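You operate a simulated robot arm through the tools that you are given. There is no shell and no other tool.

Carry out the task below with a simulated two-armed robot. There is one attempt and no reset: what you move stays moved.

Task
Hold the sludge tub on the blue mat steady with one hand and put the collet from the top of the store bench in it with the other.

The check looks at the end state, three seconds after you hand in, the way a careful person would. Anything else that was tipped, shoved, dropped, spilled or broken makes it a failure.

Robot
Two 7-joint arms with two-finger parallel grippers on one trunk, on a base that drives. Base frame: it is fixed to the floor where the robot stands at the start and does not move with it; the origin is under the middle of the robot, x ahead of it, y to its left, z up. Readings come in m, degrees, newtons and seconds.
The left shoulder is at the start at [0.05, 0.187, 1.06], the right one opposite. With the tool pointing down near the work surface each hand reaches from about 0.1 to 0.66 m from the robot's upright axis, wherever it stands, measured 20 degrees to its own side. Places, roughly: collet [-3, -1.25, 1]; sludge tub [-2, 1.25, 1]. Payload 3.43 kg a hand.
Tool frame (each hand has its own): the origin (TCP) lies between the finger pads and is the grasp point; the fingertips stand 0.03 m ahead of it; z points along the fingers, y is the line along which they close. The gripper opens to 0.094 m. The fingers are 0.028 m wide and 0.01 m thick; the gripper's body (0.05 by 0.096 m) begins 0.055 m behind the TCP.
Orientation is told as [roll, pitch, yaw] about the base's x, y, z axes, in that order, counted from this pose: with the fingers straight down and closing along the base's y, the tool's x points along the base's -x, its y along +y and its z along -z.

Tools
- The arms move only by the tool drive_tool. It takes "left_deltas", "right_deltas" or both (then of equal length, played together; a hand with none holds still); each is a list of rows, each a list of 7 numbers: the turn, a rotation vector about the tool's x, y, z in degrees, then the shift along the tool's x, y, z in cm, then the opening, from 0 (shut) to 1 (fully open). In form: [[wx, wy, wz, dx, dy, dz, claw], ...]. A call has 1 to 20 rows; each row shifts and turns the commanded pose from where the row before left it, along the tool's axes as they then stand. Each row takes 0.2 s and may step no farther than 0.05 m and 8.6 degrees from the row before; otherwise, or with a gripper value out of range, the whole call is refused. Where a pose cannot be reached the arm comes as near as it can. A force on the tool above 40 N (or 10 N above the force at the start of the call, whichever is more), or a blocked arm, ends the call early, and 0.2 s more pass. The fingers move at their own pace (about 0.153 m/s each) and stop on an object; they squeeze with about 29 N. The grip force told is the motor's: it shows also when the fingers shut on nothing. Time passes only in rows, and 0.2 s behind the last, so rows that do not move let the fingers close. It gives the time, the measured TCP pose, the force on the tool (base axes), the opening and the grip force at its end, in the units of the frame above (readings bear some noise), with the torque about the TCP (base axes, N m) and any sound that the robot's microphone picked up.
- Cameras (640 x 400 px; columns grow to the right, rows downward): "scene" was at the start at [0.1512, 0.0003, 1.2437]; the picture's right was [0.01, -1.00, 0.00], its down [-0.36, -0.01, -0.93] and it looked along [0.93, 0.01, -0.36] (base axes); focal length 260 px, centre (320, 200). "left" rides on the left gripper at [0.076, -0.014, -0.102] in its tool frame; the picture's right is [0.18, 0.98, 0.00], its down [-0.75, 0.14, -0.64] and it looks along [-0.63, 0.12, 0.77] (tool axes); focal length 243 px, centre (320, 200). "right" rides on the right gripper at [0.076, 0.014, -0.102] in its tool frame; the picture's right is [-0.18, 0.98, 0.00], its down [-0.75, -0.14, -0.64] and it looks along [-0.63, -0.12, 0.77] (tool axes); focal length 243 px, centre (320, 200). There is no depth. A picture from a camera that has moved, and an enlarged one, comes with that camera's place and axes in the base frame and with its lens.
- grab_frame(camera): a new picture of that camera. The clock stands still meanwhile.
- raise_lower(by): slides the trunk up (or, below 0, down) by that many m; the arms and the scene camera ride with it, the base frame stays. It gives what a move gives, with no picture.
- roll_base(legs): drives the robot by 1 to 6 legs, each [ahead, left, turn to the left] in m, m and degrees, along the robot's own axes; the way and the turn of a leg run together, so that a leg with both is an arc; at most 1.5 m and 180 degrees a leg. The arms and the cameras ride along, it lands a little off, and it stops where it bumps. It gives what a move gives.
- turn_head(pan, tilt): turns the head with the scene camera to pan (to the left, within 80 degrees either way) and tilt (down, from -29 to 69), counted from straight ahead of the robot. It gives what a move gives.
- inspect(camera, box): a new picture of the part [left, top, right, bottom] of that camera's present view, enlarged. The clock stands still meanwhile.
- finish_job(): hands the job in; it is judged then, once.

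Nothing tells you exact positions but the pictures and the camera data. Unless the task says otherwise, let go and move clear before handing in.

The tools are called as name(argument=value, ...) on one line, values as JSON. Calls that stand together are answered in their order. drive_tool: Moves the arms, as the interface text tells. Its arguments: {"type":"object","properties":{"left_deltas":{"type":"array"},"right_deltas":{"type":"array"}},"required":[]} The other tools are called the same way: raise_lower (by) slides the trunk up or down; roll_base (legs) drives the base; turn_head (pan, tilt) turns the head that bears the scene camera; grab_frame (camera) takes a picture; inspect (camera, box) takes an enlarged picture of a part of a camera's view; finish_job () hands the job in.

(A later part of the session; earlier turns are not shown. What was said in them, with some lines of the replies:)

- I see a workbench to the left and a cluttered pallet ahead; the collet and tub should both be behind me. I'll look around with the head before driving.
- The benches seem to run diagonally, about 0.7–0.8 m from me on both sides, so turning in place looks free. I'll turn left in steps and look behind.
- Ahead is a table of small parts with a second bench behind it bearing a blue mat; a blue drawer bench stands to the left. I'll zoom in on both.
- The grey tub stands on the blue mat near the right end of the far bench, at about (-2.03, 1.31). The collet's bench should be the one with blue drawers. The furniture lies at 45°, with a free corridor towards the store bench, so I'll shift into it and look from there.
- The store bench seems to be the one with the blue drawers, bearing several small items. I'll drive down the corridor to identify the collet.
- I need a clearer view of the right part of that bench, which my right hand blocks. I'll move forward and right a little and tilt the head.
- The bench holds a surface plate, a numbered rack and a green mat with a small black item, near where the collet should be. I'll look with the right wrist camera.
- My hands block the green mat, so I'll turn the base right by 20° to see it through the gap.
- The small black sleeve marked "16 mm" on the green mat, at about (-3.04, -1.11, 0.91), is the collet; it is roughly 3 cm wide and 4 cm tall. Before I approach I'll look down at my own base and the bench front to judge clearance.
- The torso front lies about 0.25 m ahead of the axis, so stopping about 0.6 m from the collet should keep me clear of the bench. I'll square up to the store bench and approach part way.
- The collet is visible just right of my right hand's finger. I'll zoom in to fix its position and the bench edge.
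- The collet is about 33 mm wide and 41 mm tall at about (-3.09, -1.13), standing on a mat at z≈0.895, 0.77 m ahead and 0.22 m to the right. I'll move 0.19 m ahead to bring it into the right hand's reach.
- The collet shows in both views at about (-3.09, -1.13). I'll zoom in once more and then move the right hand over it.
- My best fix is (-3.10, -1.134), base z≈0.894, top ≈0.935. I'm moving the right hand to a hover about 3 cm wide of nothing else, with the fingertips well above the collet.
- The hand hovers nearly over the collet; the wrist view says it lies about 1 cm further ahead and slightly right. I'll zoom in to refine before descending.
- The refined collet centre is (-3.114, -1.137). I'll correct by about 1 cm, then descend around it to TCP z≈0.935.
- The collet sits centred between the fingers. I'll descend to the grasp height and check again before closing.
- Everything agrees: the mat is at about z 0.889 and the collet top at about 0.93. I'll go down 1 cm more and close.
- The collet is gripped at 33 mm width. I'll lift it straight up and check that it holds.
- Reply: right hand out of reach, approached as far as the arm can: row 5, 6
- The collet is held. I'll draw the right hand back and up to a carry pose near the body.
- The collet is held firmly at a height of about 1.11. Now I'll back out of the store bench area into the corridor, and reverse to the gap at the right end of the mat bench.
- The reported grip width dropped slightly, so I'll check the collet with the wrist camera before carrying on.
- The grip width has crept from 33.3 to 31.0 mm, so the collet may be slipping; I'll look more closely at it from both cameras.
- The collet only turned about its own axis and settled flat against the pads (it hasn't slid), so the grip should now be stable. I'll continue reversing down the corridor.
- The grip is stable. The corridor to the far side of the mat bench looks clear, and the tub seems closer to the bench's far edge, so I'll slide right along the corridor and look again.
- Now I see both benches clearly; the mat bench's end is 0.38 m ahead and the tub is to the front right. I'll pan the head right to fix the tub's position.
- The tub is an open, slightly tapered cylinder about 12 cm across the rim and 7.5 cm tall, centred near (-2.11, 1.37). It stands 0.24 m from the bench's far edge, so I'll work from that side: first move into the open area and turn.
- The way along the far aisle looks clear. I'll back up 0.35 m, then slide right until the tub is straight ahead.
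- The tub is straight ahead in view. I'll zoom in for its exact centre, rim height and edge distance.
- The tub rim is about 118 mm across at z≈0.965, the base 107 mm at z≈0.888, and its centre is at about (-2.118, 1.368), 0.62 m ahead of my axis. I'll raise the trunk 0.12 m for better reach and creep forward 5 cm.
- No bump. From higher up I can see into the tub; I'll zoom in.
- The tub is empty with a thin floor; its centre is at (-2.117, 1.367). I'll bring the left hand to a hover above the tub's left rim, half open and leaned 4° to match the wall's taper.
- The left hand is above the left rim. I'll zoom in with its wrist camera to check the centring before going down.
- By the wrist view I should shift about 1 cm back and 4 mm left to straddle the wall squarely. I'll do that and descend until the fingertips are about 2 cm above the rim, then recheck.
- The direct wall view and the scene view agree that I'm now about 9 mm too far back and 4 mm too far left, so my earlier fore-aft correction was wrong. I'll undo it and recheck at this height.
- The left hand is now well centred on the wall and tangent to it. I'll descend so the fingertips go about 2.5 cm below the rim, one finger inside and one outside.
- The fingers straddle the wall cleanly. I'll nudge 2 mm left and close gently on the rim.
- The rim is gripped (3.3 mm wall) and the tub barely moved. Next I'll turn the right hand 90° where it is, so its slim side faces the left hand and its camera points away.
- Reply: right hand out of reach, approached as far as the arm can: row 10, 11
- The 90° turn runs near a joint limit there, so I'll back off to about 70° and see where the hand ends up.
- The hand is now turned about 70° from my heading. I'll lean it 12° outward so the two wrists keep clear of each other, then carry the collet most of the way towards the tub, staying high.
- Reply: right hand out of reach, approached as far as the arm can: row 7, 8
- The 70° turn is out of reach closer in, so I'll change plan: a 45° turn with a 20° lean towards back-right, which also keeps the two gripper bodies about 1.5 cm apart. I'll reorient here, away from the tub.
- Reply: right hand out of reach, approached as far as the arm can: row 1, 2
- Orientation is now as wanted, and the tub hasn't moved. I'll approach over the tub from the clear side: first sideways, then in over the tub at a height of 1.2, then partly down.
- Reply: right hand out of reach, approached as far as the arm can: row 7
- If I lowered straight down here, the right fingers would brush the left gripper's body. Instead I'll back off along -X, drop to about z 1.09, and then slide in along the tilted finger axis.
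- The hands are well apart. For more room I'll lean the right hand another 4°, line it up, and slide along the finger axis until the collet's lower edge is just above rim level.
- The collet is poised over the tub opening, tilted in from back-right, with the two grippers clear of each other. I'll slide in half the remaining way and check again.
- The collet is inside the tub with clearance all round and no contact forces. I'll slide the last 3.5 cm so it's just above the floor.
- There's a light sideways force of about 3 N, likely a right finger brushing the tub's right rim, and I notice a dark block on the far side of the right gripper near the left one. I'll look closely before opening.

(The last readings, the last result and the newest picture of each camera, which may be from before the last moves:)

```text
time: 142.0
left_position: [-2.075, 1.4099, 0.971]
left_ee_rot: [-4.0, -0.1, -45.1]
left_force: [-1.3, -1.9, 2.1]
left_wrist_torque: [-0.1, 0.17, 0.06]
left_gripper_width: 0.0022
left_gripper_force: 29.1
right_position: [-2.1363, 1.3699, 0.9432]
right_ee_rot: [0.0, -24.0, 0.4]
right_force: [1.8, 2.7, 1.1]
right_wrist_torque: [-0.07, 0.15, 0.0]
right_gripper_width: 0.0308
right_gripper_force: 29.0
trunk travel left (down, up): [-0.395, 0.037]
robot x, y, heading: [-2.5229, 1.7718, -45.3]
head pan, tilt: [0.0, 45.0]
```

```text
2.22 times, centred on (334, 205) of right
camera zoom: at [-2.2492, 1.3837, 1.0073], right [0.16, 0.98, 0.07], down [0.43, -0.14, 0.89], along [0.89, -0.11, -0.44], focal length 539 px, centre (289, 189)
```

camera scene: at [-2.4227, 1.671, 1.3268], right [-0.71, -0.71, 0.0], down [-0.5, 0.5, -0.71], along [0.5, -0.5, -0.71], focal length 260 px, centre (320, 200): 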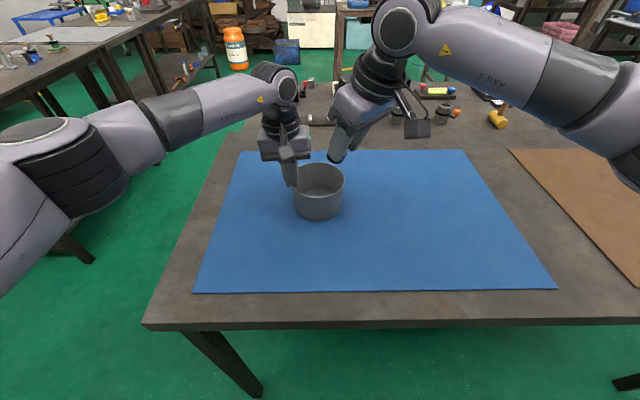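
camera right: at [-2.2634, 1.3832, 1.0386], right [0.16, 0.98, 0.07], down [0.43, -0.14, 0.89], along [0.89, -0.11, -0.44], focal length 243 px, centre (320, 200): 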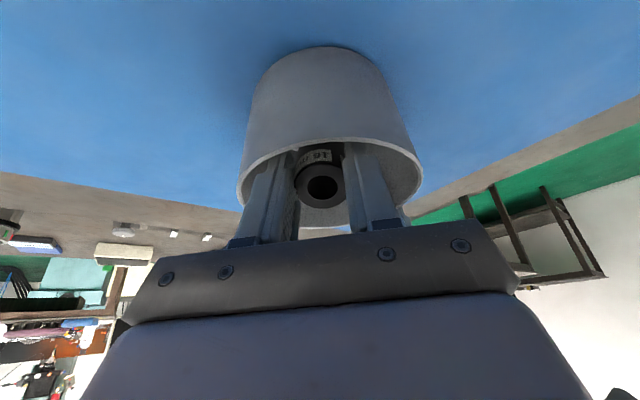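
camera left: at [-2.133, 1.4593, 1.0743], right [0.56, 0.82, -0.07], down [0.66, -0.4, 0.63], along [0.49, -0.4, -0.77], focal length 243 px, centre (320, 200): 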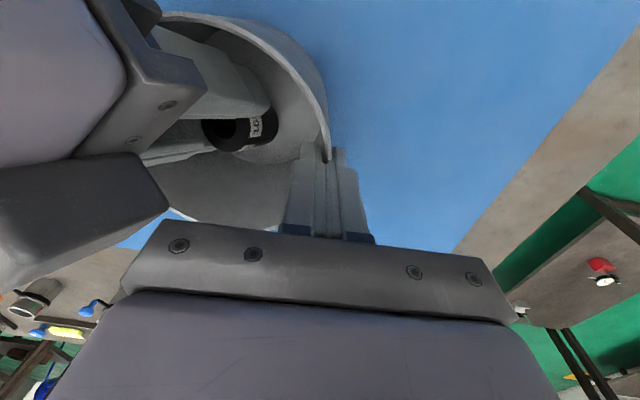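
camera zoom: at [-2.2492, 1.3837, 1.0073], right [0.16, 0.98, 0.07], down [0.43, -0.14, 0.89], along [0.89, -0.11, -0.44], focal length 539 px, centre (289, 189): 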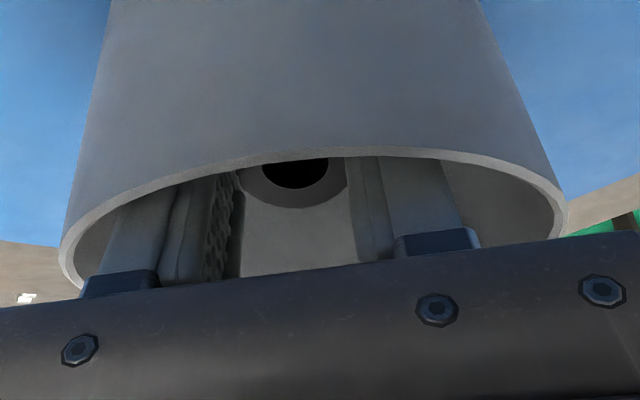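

The wrist view shows the fingers about 6 mm off-centre towards -Y, brushing the right rim. I'll slide back 1.2 cm along the axis, for clearance from the left gripper, and shift 6 mm in +Y, then check that the forces vanish.

drive_tool(right_deltas=[[0, 0, 0, 0, 0, -1.2, 0], [0, 0, 0, 0, 0.6, 0, 0], [0, 0, 0, 0, 0, 0, 0]])

inspect(camera="right", box=[190, 130, 478, 240])

inspect(camera="scene", box=[272, 130, 368, 190])

inspect(camera="left", box=[0, 0, 352, 220])

```text
time: 142.8
left_position: [-2.0744, 1.4097, 0.971]
left_ee_rot: [-3.8, 0.0, -45.2]
left_force: [-4.3, 5.0, 4.2]
left_wrist_torque: [-0.4, 0.14, -0.46]
left_gripper_width: 0.0022
left_gripper_force: 29.2
right_position: [-2.1407, 1.3751, 0.9547]
right_ee_rot: [-0.2, -24.1, 0.2]
right_force: [5.9, -10.2, 1.3]
right_wrist_torque: [0.1, 0.11, -0.01]
right_gripper_width: 0.0306
right_gripper_force: 28.9
trunk travel left (down, up): [-0.395, 0.037]
robot x, y, heading: [-2.5219, 1.7681, -45.1]
head pan, tilt: [0.0, 45.0]
```

```text
2.22 times, centred on (334, 185) of right
camera zoom: at [-2.2546, 1.388, 1.0193], right [0.17, 0.98, 0.07], down [0.43, -0.14, 0.89], along [0.89, -0.12, -0.44], focal length 539 px, centre (289, 233)
```

zoom: 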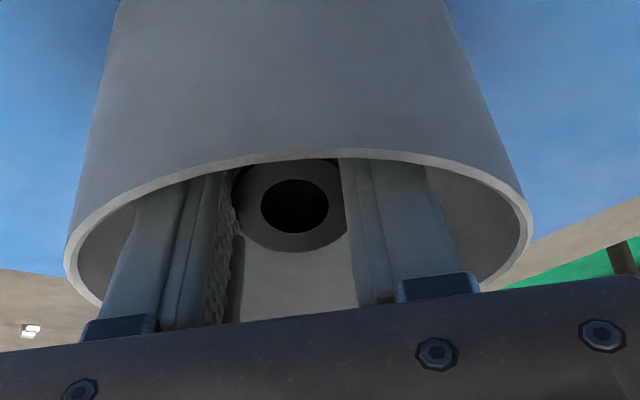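

```text
6.67 times, centred on (320, 160) of scene
camera zoom: at [-2.4227, 1.6707, 1.3269], right [-0.71, -0.71, 0.0], down [-0.5, 0.5, -0.71], along [0.5, -0.5, -0.71], focal length 1731 px, centre (320, 467)
```

zoom: 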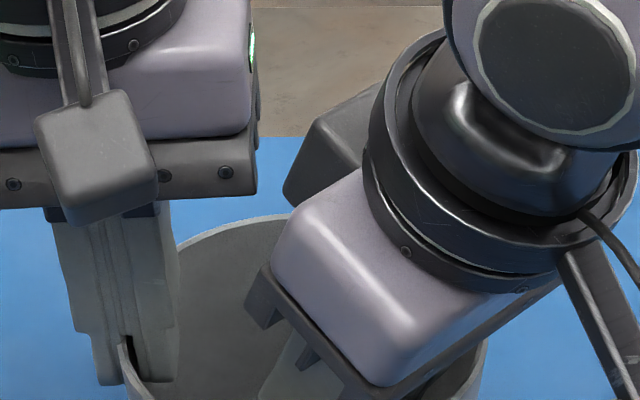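

```text
1.82 times, centred on (176, 110) of left
camera zoom: at [-2.133, 1.4592, 1.0742], right [0.57, 0.82, -0.07], down [0.66, -0.4, 0.63], along [0.49, -0.4, -0.77], focal length 441 px, centre (582, 364)
```

zoom: 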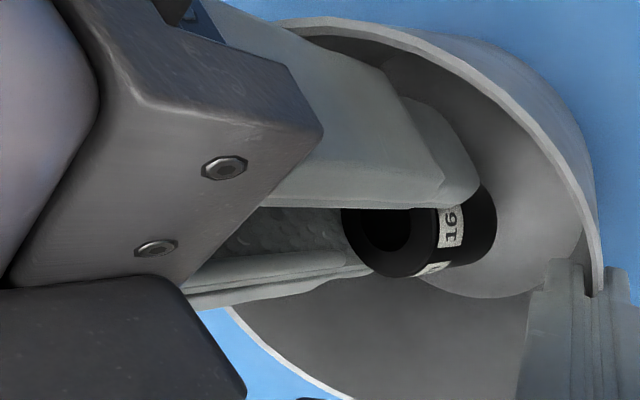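

The hand now presses on the near side of the rim (about 11 N), so the fingers sit too far towards -X. I'll shift about 9 mm in +X and centre in Y, leaning 6° more to keep the gripper clear of the left hand.

drive_tool(right_deltas=[[0, -3, 0, -0.38, -0.15, 0.2, 0], [0, -3, 0, -0.38, -0.15, 0.2, 0], [0, 0, 0, 0, 0, 0, 0]])

inspect(camera="right", box=[190, 130, 478, 240])

inspect(camera="scene", box=[264, 130, 376, 200])

inspect(camera="left", box=[0, 0, 352, 220])

```text
time: 143.6
left_position: [-2.074, 1.4096, 0.9707]
left_ee_rot: [-4.0, -0.1, -44.9]
left_force: [-2.0, 1.2, 2.0]
left_wrist_torque: [0.16, 0.38, -0.16]
left_gripper_width: 0.0021
left_gripper_force: 28.9
right_position: [-2.1339, 1.3745, 0.9538]
right_ee_rot: [0.0, -30.1, 0.4]
right_force: [0.3, 0.0, -1.3]
right_wrist_torque: [-0.01, 0.06, 0.01]
right_gripper_width: 0.0309
right_gripper_force: 28.8
trunk travel left (down, up): [-0.395, 0.037]
robot x, y, heading: [-2.5187, 1.7717, -45.2]
head pan, tilt: [0.0, 45.0]
```

```text
2.22 times, centred on (334, 185) of right
camera zoom: at [-2.252, 1.3872, 1.0058], right [0.15, 0.98, 0.09], down [0.33, -0.14, 0.93], along [0.93, -0.11, -0.35], focal length 539 px, centre (289, 233)
```

zoom: 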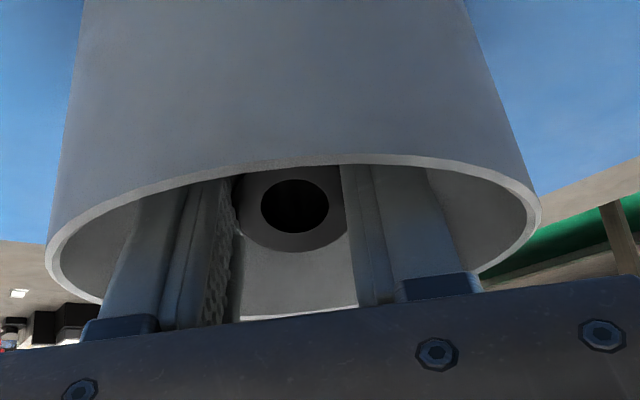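

```text
5.71 times, centred on (320, 165) of scene
camera zoom: at [-2.4228, 1.6712, 1.3268], right [-0.71, -0.71, 0.0], down [-0.5, 0.5, -0.71], along [0.5, -0.5, -0.71], focal length 1484 px, centre (320, 400)
```

zoom: 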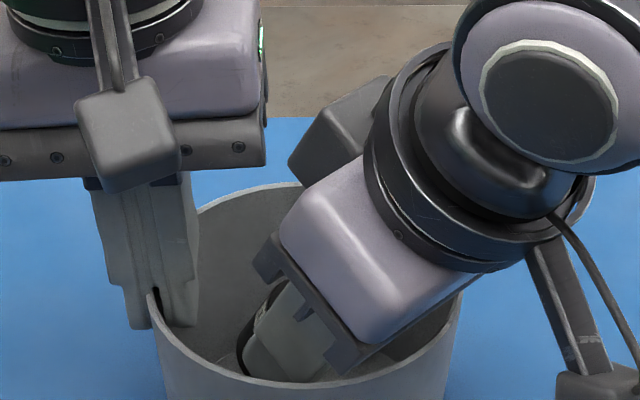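

```text
1.82 times, centred on (176, 110) of left
camera zoom: at [-2.1328, 1.4595, 1.0741], right [0.56, 0.82, -0.07], down [0.66, -0.4, 0.63], along [0.49, -0.4, -0.77], focal length 441 px, centre (582, 364)
```

zoom: 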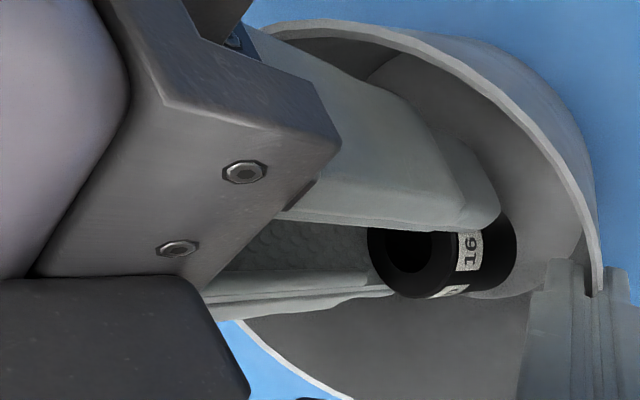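

The forces are gone and the fingers sit centred in the rim with margin all round. I'll lower another 8 mm to shorten the drop, then check.

drive_tool(right_deltas=[[0, 0, 0, 0.12, -0.1, 0.4, 0], [0, 0, 0, 0.11, 0, 0.39, 0], [0, 0, 0, 0, 0, 0, 0]])

inspect(camera="right", box=[190, 130, 478, 240])

inspect(camera="scene", box=[264, 130, 376, 200])

```text
time: 144.4
left_position: [-2.0737, 1.4104, 0.971]
left_ee_rot: [-4.0, -0.1, -45.1]
left_force: [-0.6, 1.2, 1.2]
left_wrist_torque: [0.07, 0.24, -0.18]
left_gripper_width: 0.0024
left_gripper_force: 28.3
right_position: [-2.1308, 1.373, 0.9468]
right_ee_rot: [0.0, -30.1, 0.4]
right_force: [0.7, -1.0, -0.6]
right_wrist_torque: [0.0, 0.06, 0.01]
right_gripper_width: 0.0306
right_gripper_force: 28.8
trunk travel left (down, up): [-0.395, 0.037]
robot x, y, heading: [-2.5254, 1.772, -45.0]
head pan, tilt: [0.0, 45.0]
```

```text
2.22 times, centred on (334, 185) of right
camera zoom: at [-2.2495, 1.3856, 0.9983], right [0.15, 0.98, 0.09], down [0.33, -0.14, 0.93], along [0.93, -0.11, -0.35], focal length 539 px, centre (289, 233)
```

zoom: 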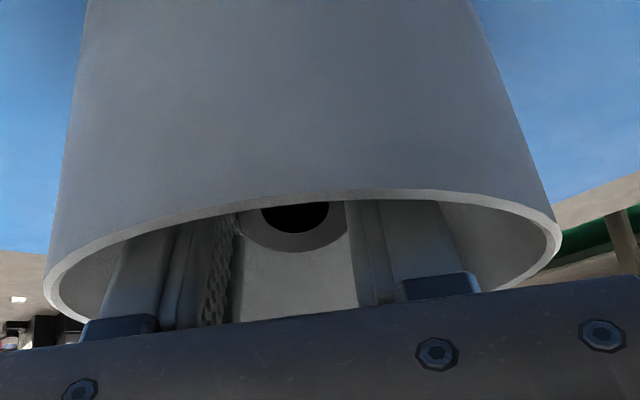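

```text
5.71 times, centred on (320, 165) of scene
camera zoom: at [-2.4227, 1.6711, 1.3268], right [-0.71, -0.71, 0.0], down [-0.5, 0.5, -0.71], along [0.5, -0.5, -0.71], focal length 1484 px, centre (320, 400)
```

zoom: 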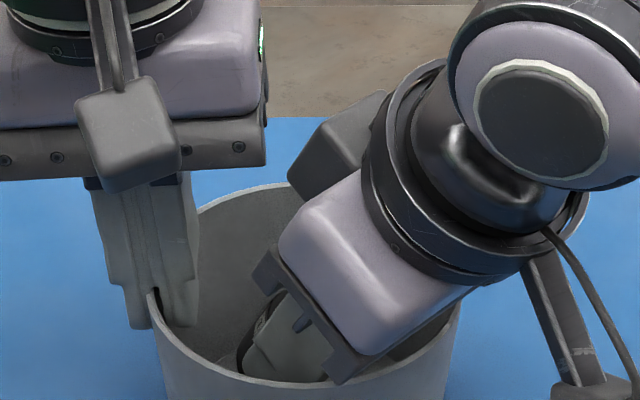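

Contact-free, with the collet about 1.3 cm above the tub floor. I'll open just enough to release it.

drive_tool(right_deltas=[[0, 0, 0, 0, 0, 0, 0.36], [0, 0, 0, 0, 0, 0, 0.42], [0, 0, 0, 0, 0, 0, 0.42], [0, 0, 0, 0, 0, 0, 0.42]])

inspect(camera="left", box=[0, 0, 352, 220])

inspect(camera="right", box=[190, 130, 478, 240])

inspect(camera="scene", box=[264, 130, 376, 200])

```text
time: 145.4
left_position: [-2.0743, 1.4098, 0.9711]
left_ee_rot: [-4.0, 0.0, -45.0]
left_force: [-0.1, 0.7, 1.0]
left_wrist_torque: [-0.01, 0.22, -0.1]
left_gripper_width: 0.0025
left_gripper_force: 28.9
right_position: [-2.1313, 1.3734, 0.9466]
right_ee_rot: [0.0, -30.0, 0.4]
right_force: [-0.6, -0.6, 0.6]
right_wrist_torque: [0.0, -0.03, -0.01]
right_gripper_width: 0.0392
right_gripper_force: 0.0
trunk travel left (down, up): [-0.395, 0.037]
robot x, y, heading: [-2.5222, 1.7762, -45.2]
head pan, tilt: [0.0, 45.0]
```

```text
1.82 times, centred on (176, 110) of left
camera zoom: at [-2.1328, 1.4594, 1.0742], right [0.56, 0.82, -0.07], down [0.66, -0.4, 0.63], along [0.49, -0.4, -0.77], focal length 441 px, centre (582, 364)
```

zoom: 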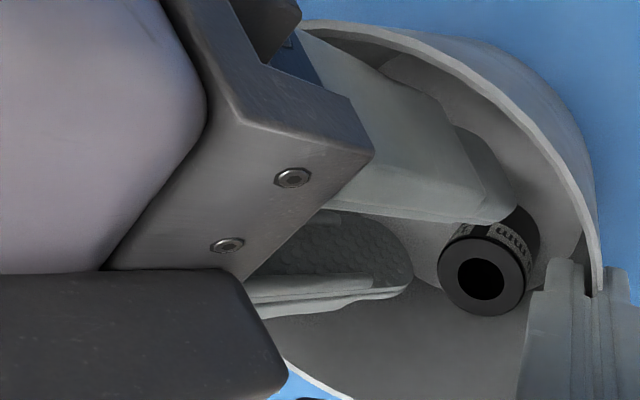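

```text
2.22 times, centred on (334, 185) of right
camera zoom: at [-2.2494, 1.3858, 0.9984], right [0.15, 0.98, 0.09], down [0.33, -0.14, 0.93], along [0.93, -0.11, -0.35], focal length 539 px, centre (289, 233)
```

zoom: 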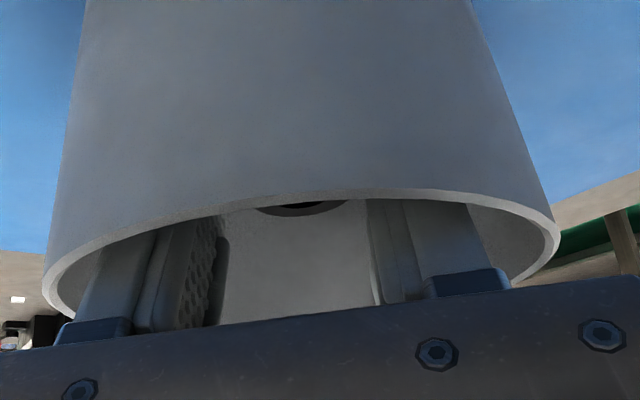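

```text
5.71 times, centred on (320, 165) of scene
camera zoom: at [-2.4226, 1.6711, 1.3268], right [-0.71, -0.71, 0.0], down [-0.5, 0.5, -0.71], along [0.5, -0.5, -0.71], focal length 1484 px, centre (320, 400)
```

zoom: 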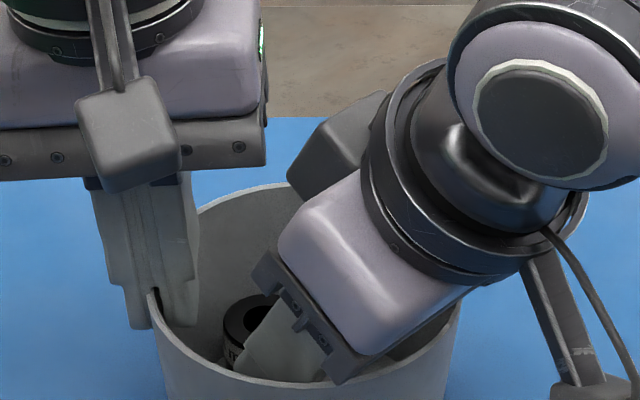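

The collet now stands upright in the tub. I'll withdraw the right hand back along its own axis, keeping the opening unchanged until it's clear.

drive_tool(right_deltas=[[0, 0, 0, 0, 0, -1.0, 0.42], [0, 0, 0, 0, 0, -1.5, 0.42], [0, 0, 0, 0, 0, -2.0, 0.42], [0, 0, 0, 0, 0, -2.5, 0.42], [0, 0, 0, 0, 0, -3, 0.42], [0, 0, 0, 0, 0, -3, 0.42], [0, 0, 0, 0, 0, 0, 0.42]])

grab_frame(camera="scene")

grab_frame(camera="left")

```text
time: 147.0
left_position: [-2.0731, 1.411, 0.971]
left_ee_rot: [-4.1, -0.1, -45.1]
left_force: [0.9, 1.1, 1.6]
left_wrist_torque: [-0.03, 0.16, -0.05]
left_gripper_width: 0.0026
left_gripper_force: 29.7
right_position: [-2.1951, 1.3723, 1.0601]
right_ee_rot: [0.1, -30.1, 0.3]
right_force: [0.4, 0.5, 0.2]
right_wrist_torque: [0.01, 0.0, -0.01]
right_gripper_width: 0.0396
right_gripper_force: 0.2
trunk travel left (down, up): [-0.395, 0.037]
robot x, y, heading: [-2.5224, 1.7737, -44.9]
head pan, tilt: [0.0, 45.0]
```

```text
taken
camera scene: at [-2.4226, 1.6712, 1.3268], right [-0.71, -0.71, 0.0], down [-0.5, 0.5, -0.71], along [0.5, -0.5, -0.71], focal length 260 px, centre (320, 200)
```

scene: 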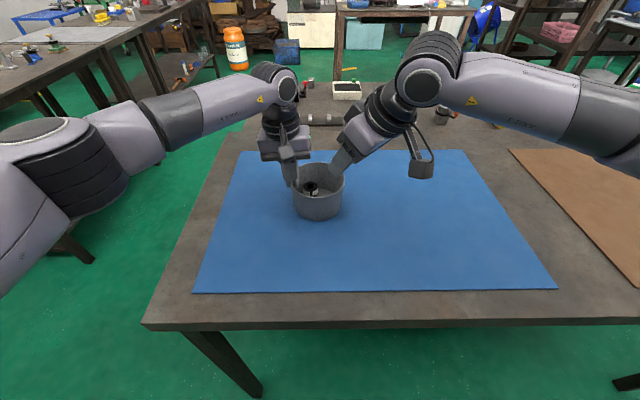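

```text
taken
camera left: at [-2.1328, 1.4594, 1.0742], right [0.56, 0.82, -0.07], down [0.66, -0.4, 0.63], along [0.49, -0.4, -0.77], focal length 243 px, centre (320, 200)
```

left: 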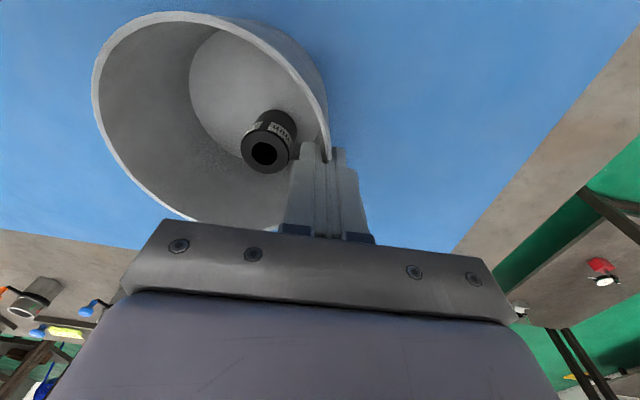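

The collet stands upright on the tub's floor, lower than the left fingertips. I'll take the right hand further away, then open the left gripper slightly and lift it off along the wall.

drive_tool(right_deltas=[[0, 0, 0, 0, 0, -3, 0.42], [0, 0, 0, 0, 0, -3, 0.42], [0, 0, 0, 1.5, 0, -3, 0.42], [0, 0, 0, 2, 0, -3, 0.42], [0, 0, 0, 0, 0, 0, 0.42]])

drive_tool(left_deltas=[[0, 0, 0, 0, 0, 0, 0.08], [0, 0, 0, 0, 0, 0, 0.14], [0, 0, 0, 0, 0, 0, 0.2], [0, 0, 0, 0, 0, 0, 0.2]])

inspect(camera="scene", box=[248, 130, 376, 210])

inspect(camera="left", box=[224, 80, 416, 200])

```text
time: 148.2
left_position: [-2.0737, 1.4103, 0.9714]
left_ee_rot: [-3.9, 0.0, -45.1]
left_force: [1.4, 2.0, 0.0]
left_wrist_torque: [-0.07, 0.12, 0.0]
left_gripper_width: 0.0023
left_gripper_force: 29.4
right_position: [-2.2866, 1.3726, 1.1464]
right_ee_rot: [0.0, -30.2, 0.3]
right_force: [-0.4, -0.2, -0.2]
right_wrist_torque: [-0.01, -0.01, 0.0]
right_gripper_width: 0.0393
right_gripper_force: 0.1
trunk travel left (down, up): [-0.395, 0.037]
robot x, y, heading: [-2.5207, 1.7716, -44.8]
head pan, tilt: [0.0, 45.0]
```

```text
time: 149.2
left_position: [-2.0748, 1.4093, 0.971]
left_ee_rot: [-4.1, 0.0, -45.1]
left_force: [0.0, -0.4, 0.7]
left_wrist_torque: [0.02, 0.02, 0.01]
left_gripper_width: 0.0187
left_gripper_force: 0.1
right_position: [-2.2859, 1.3728, 1.1469]
right_ee_rot: [0.0, -30.1, 0.4]
right_force: [-0.3, -0.3, 0.6]
right_wrist_torque: [0.01, -0.01, 0.0]
right_gripper_width: 0.0396
right_gripper_force: 0.0
trunk travel left (down, up): [-0.395, 0.037]
robot x, y, heading: [-2.5224, 1.7692, -45.2]
head pan, tilt: [0.0, 45.0]
```

```text
5.00 times, centred on (312, 170) of scene
camera zoom: at [-2.4226, 1.6709, 1.3268], right [-0.71, -0.71, 0.0], down [-0.5, 0.5, -0.71], along [0.5, -0.5, -0.71], focal length 1298 px, centre (360, 350)
```

zoom: 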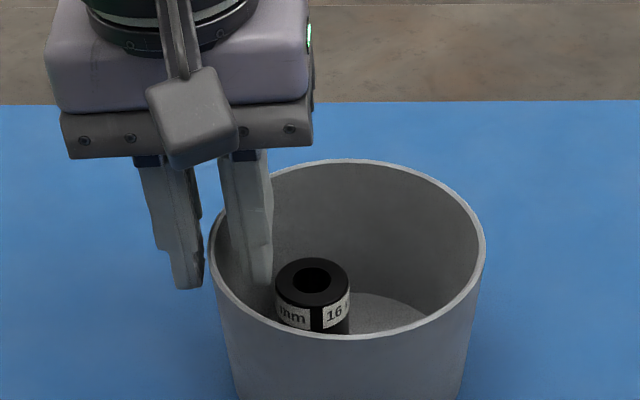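

```text
3.33 times, centred on (320, 140) of left
camera zoom: at [-2.1328, 1.4592, 1.074], right [0.56, 0.82, -0.07], down [0.66, -0.4, 0.63], along [0.49, -0.4, -0.77], focal length 809 px, centre (320, 400)
```

zoom: 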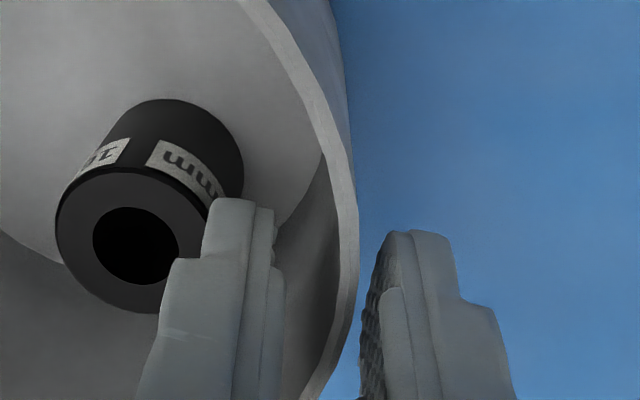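

The left gripper is open and free of force, and the collet is upright inside. I'll centre the fingers about the wall by shifting 4 mm left, then lift off.

drive_tool(left_deltas=[[0, 0, 0, 0, 0.4, 0, 0.2], [0, 0, 0, 0, 0, -1.0, 0.2], [0, 0, 0, 0, 0, -1.5, 0.2], [0, 0, 0, 0, 0, -2, 0.2], [0, 0, 0, 0, 0, -2.5, 0.2], [0, 0, 0, 0, 0, -3, 0.2], [0, 0, 0, 0, 0.5, -3, 0.2], [0, 0, 0, 0, 1, -3, 0.2], [0, 0, 0, 0, 0, 0, 0.2]])

grab_frame(camera="scene")

inspect(camera="scene", box=[256, 140, 384, 220])

```text
time: 151.2
left_position: [-2.0535, 1.4301, 1.129]
left_ee_rot: [-3.9, 0.0, -45.1]
left_force: [-0.4, -0.6, -0.1]
left_wrist_torque: [-0.02, 0.02, -0.01]
left_gripper_width: 0.0188
left_gripper_force: 0.1
right_position: [-2.2865, 1.3726, 1.1452]
right_ee_rot: [0.0, -30.1, 0.3]
right_force: [0.7, -0.1, -0.3]
right_wrist_torque: [0.01, 0.02, 0.03]
right_gripper_width: 0.0391
right_gripper_force: 0.1
trunk travel left (down, up): [-0.395, 0.037]
robot x, y, heading: [-2.5207, 1.7706, -45.1]
head pan, tilt: [0.0, 45.0]
```

```text
taken
camera scene: at [-2.4225, 1.6708, 1.3268], right [-0.71, -0.71, 0.0], down [-0.5, 0.5, -0.71], along [0.5, -0.5, -0.71], focal length 260 px, centre (320, 200)
```

scene: 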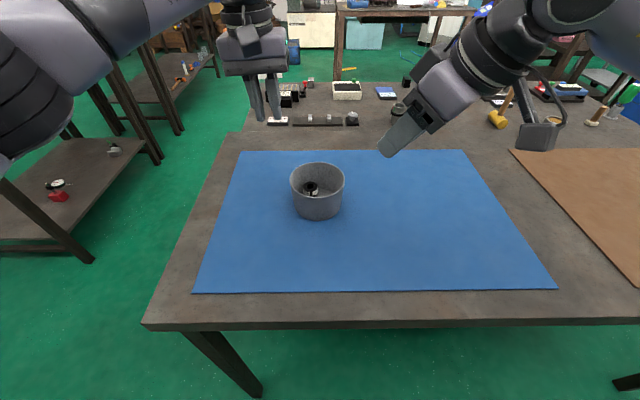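

```text
5.00 times, centred on (320, 180) of scene
camera zoom: at [-2.4225, 1.6708, 1.3268], right [-0.71, -0.71, 0.0], down [-0.5, 0.5, -0.71], along [0.5, -0.5, -0.71], focal length 1298 px, centre (320, 300)
```

zoom: 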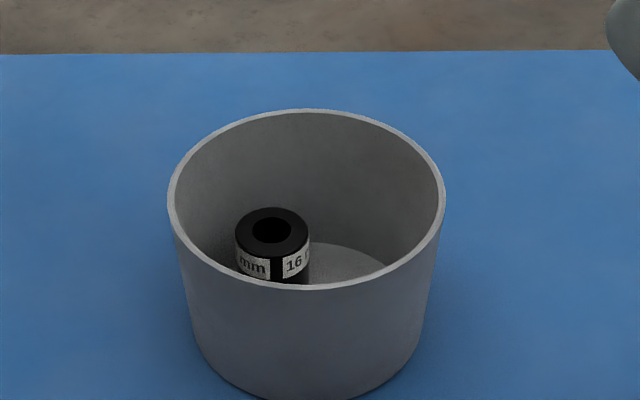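

The tub stands upright on the mat with the collet standing inside it, and both hands are off. I'll draw both hands further back and up, then take a last look around.

drive_tool(left_deltas=[[0, 0, 0, 1, 0.5, -3, 0.4], [0, 0, 0, 2, 0.5, -3, 0.5], [0, 0, 0, 3, 0.5, -2, 0.5], [0, 0, 0, 3.5, 0.5, 0, 0.5], [0, 0, 0, 3.5, 0.5, 0, 0.5], [0, 0, 0, 3, 0.5, 0, 0.5], [0, 0, 0, 0, 0, 0, 0.5]], right_deltas=[[0, 0, 0, 0, 0, -3, 0.42], [0, 0, 0, 0, 0, -3, 0.42], [0, 0, 0, 1, 0.5, -2, 0.42], [0, 0, 0, 1, 1, 0, 0.42], [0, 0, 0, 1, 1, 0, 0.42], [0, 0, 0, 0, 1, 0, 0.42], [0, 0, 0, 0, 0, 0, 0.42]])

grab_frame(camera="scene")

inspect(camera="scene", box=[256, 140, 384, 220])

```text
time: 152.8
left_position: [-2.1406, 1.5691, 1.2068]
left_ee_rot: [-3.9, 0.0, -45.0]
left_force: [0.6, 0.4, -0.2]
left_wrist_torque: [-0.02, 0.02, -0.03]
left_gripper_width: 0.0467
left_gripper_force: 0.1
right_position: [-2.3518, 1.4067, 1.1999]
right_ee_rot: [-0.1, -30.1, 0.3]
right_force: [-0.6, 0.0, -0.3]
right_wrist_torque: [0.02, -0.01, 0.03]
right_gripper_width: 0.0393
right_gripper_force: 0.1
trunk travel left (down, up): [-0.395, 0.037]
robot x, y, heading: [-2.5187, 1.7729, -45.2]
head pan, tilt: [0.0, 45.0]
```

```text
taken
camera scene: at [-2.4227, 1.6707, 1.3268], right [-0.71, -0.71, 0.0], down [-0.5, 0.5, -0.71], along [0.5, -0.5, -0.71], focal length 260 px, centre (320, 200)
```

scene: 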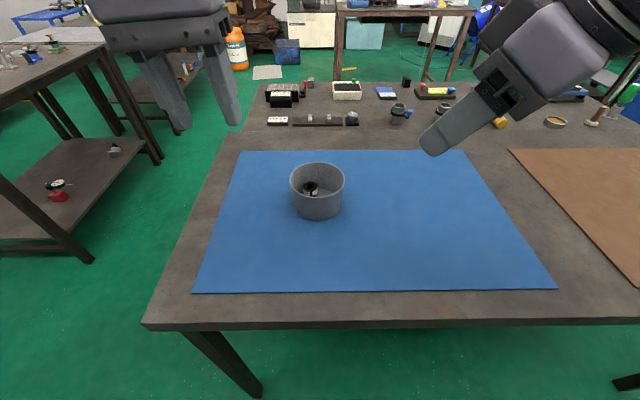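

```text
5.00 times, centred on (320, 180) of scene
camera zoom: at [-2.4227, 1.6707, 1.3268], right [-0.71, -0.71, 0.0], down [-0.5, 0.5, -0.71], along [0.5, -0.5, -0.71], focal length 1298 px, centre (320, 300)
```

zoom: 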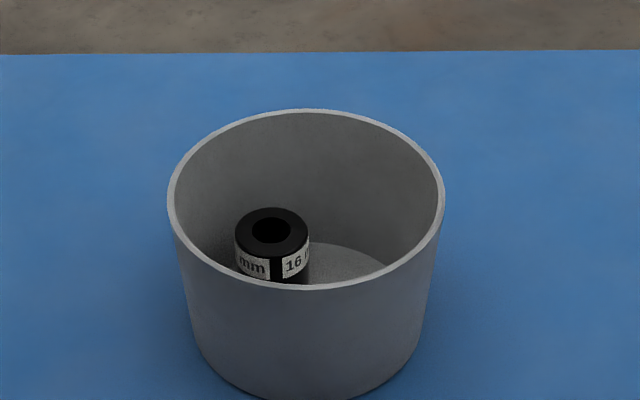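

The tub stands level on the blue mat with the 16 mm collet upright inside it. Both hands are clear, and nothing else in view has been disturbed. I'm handing in.

finish_job()

```text
The job is handed in.
```

The collet, a black sleeve marked "16 mm", is standing upright inside the sludge tub on the blue mat. I took it from the green mat on top of the store bench with the right hand. The left hand held the tub by its rim while the right hand released the collet about 1 cm above the floor of the tub.

While I was lining up, the right gripper pressed lightly against the tub's rim, at about 11 N. The tub stayed in place, apart from a shift of 2–3 mm when the left hand first closed on it.

Before handing in, both hands had let go and were well clear. I saw nothing else tipped, moved or dropped along the way. I don't know the result of the check; the job has only been confirmed as handed in.
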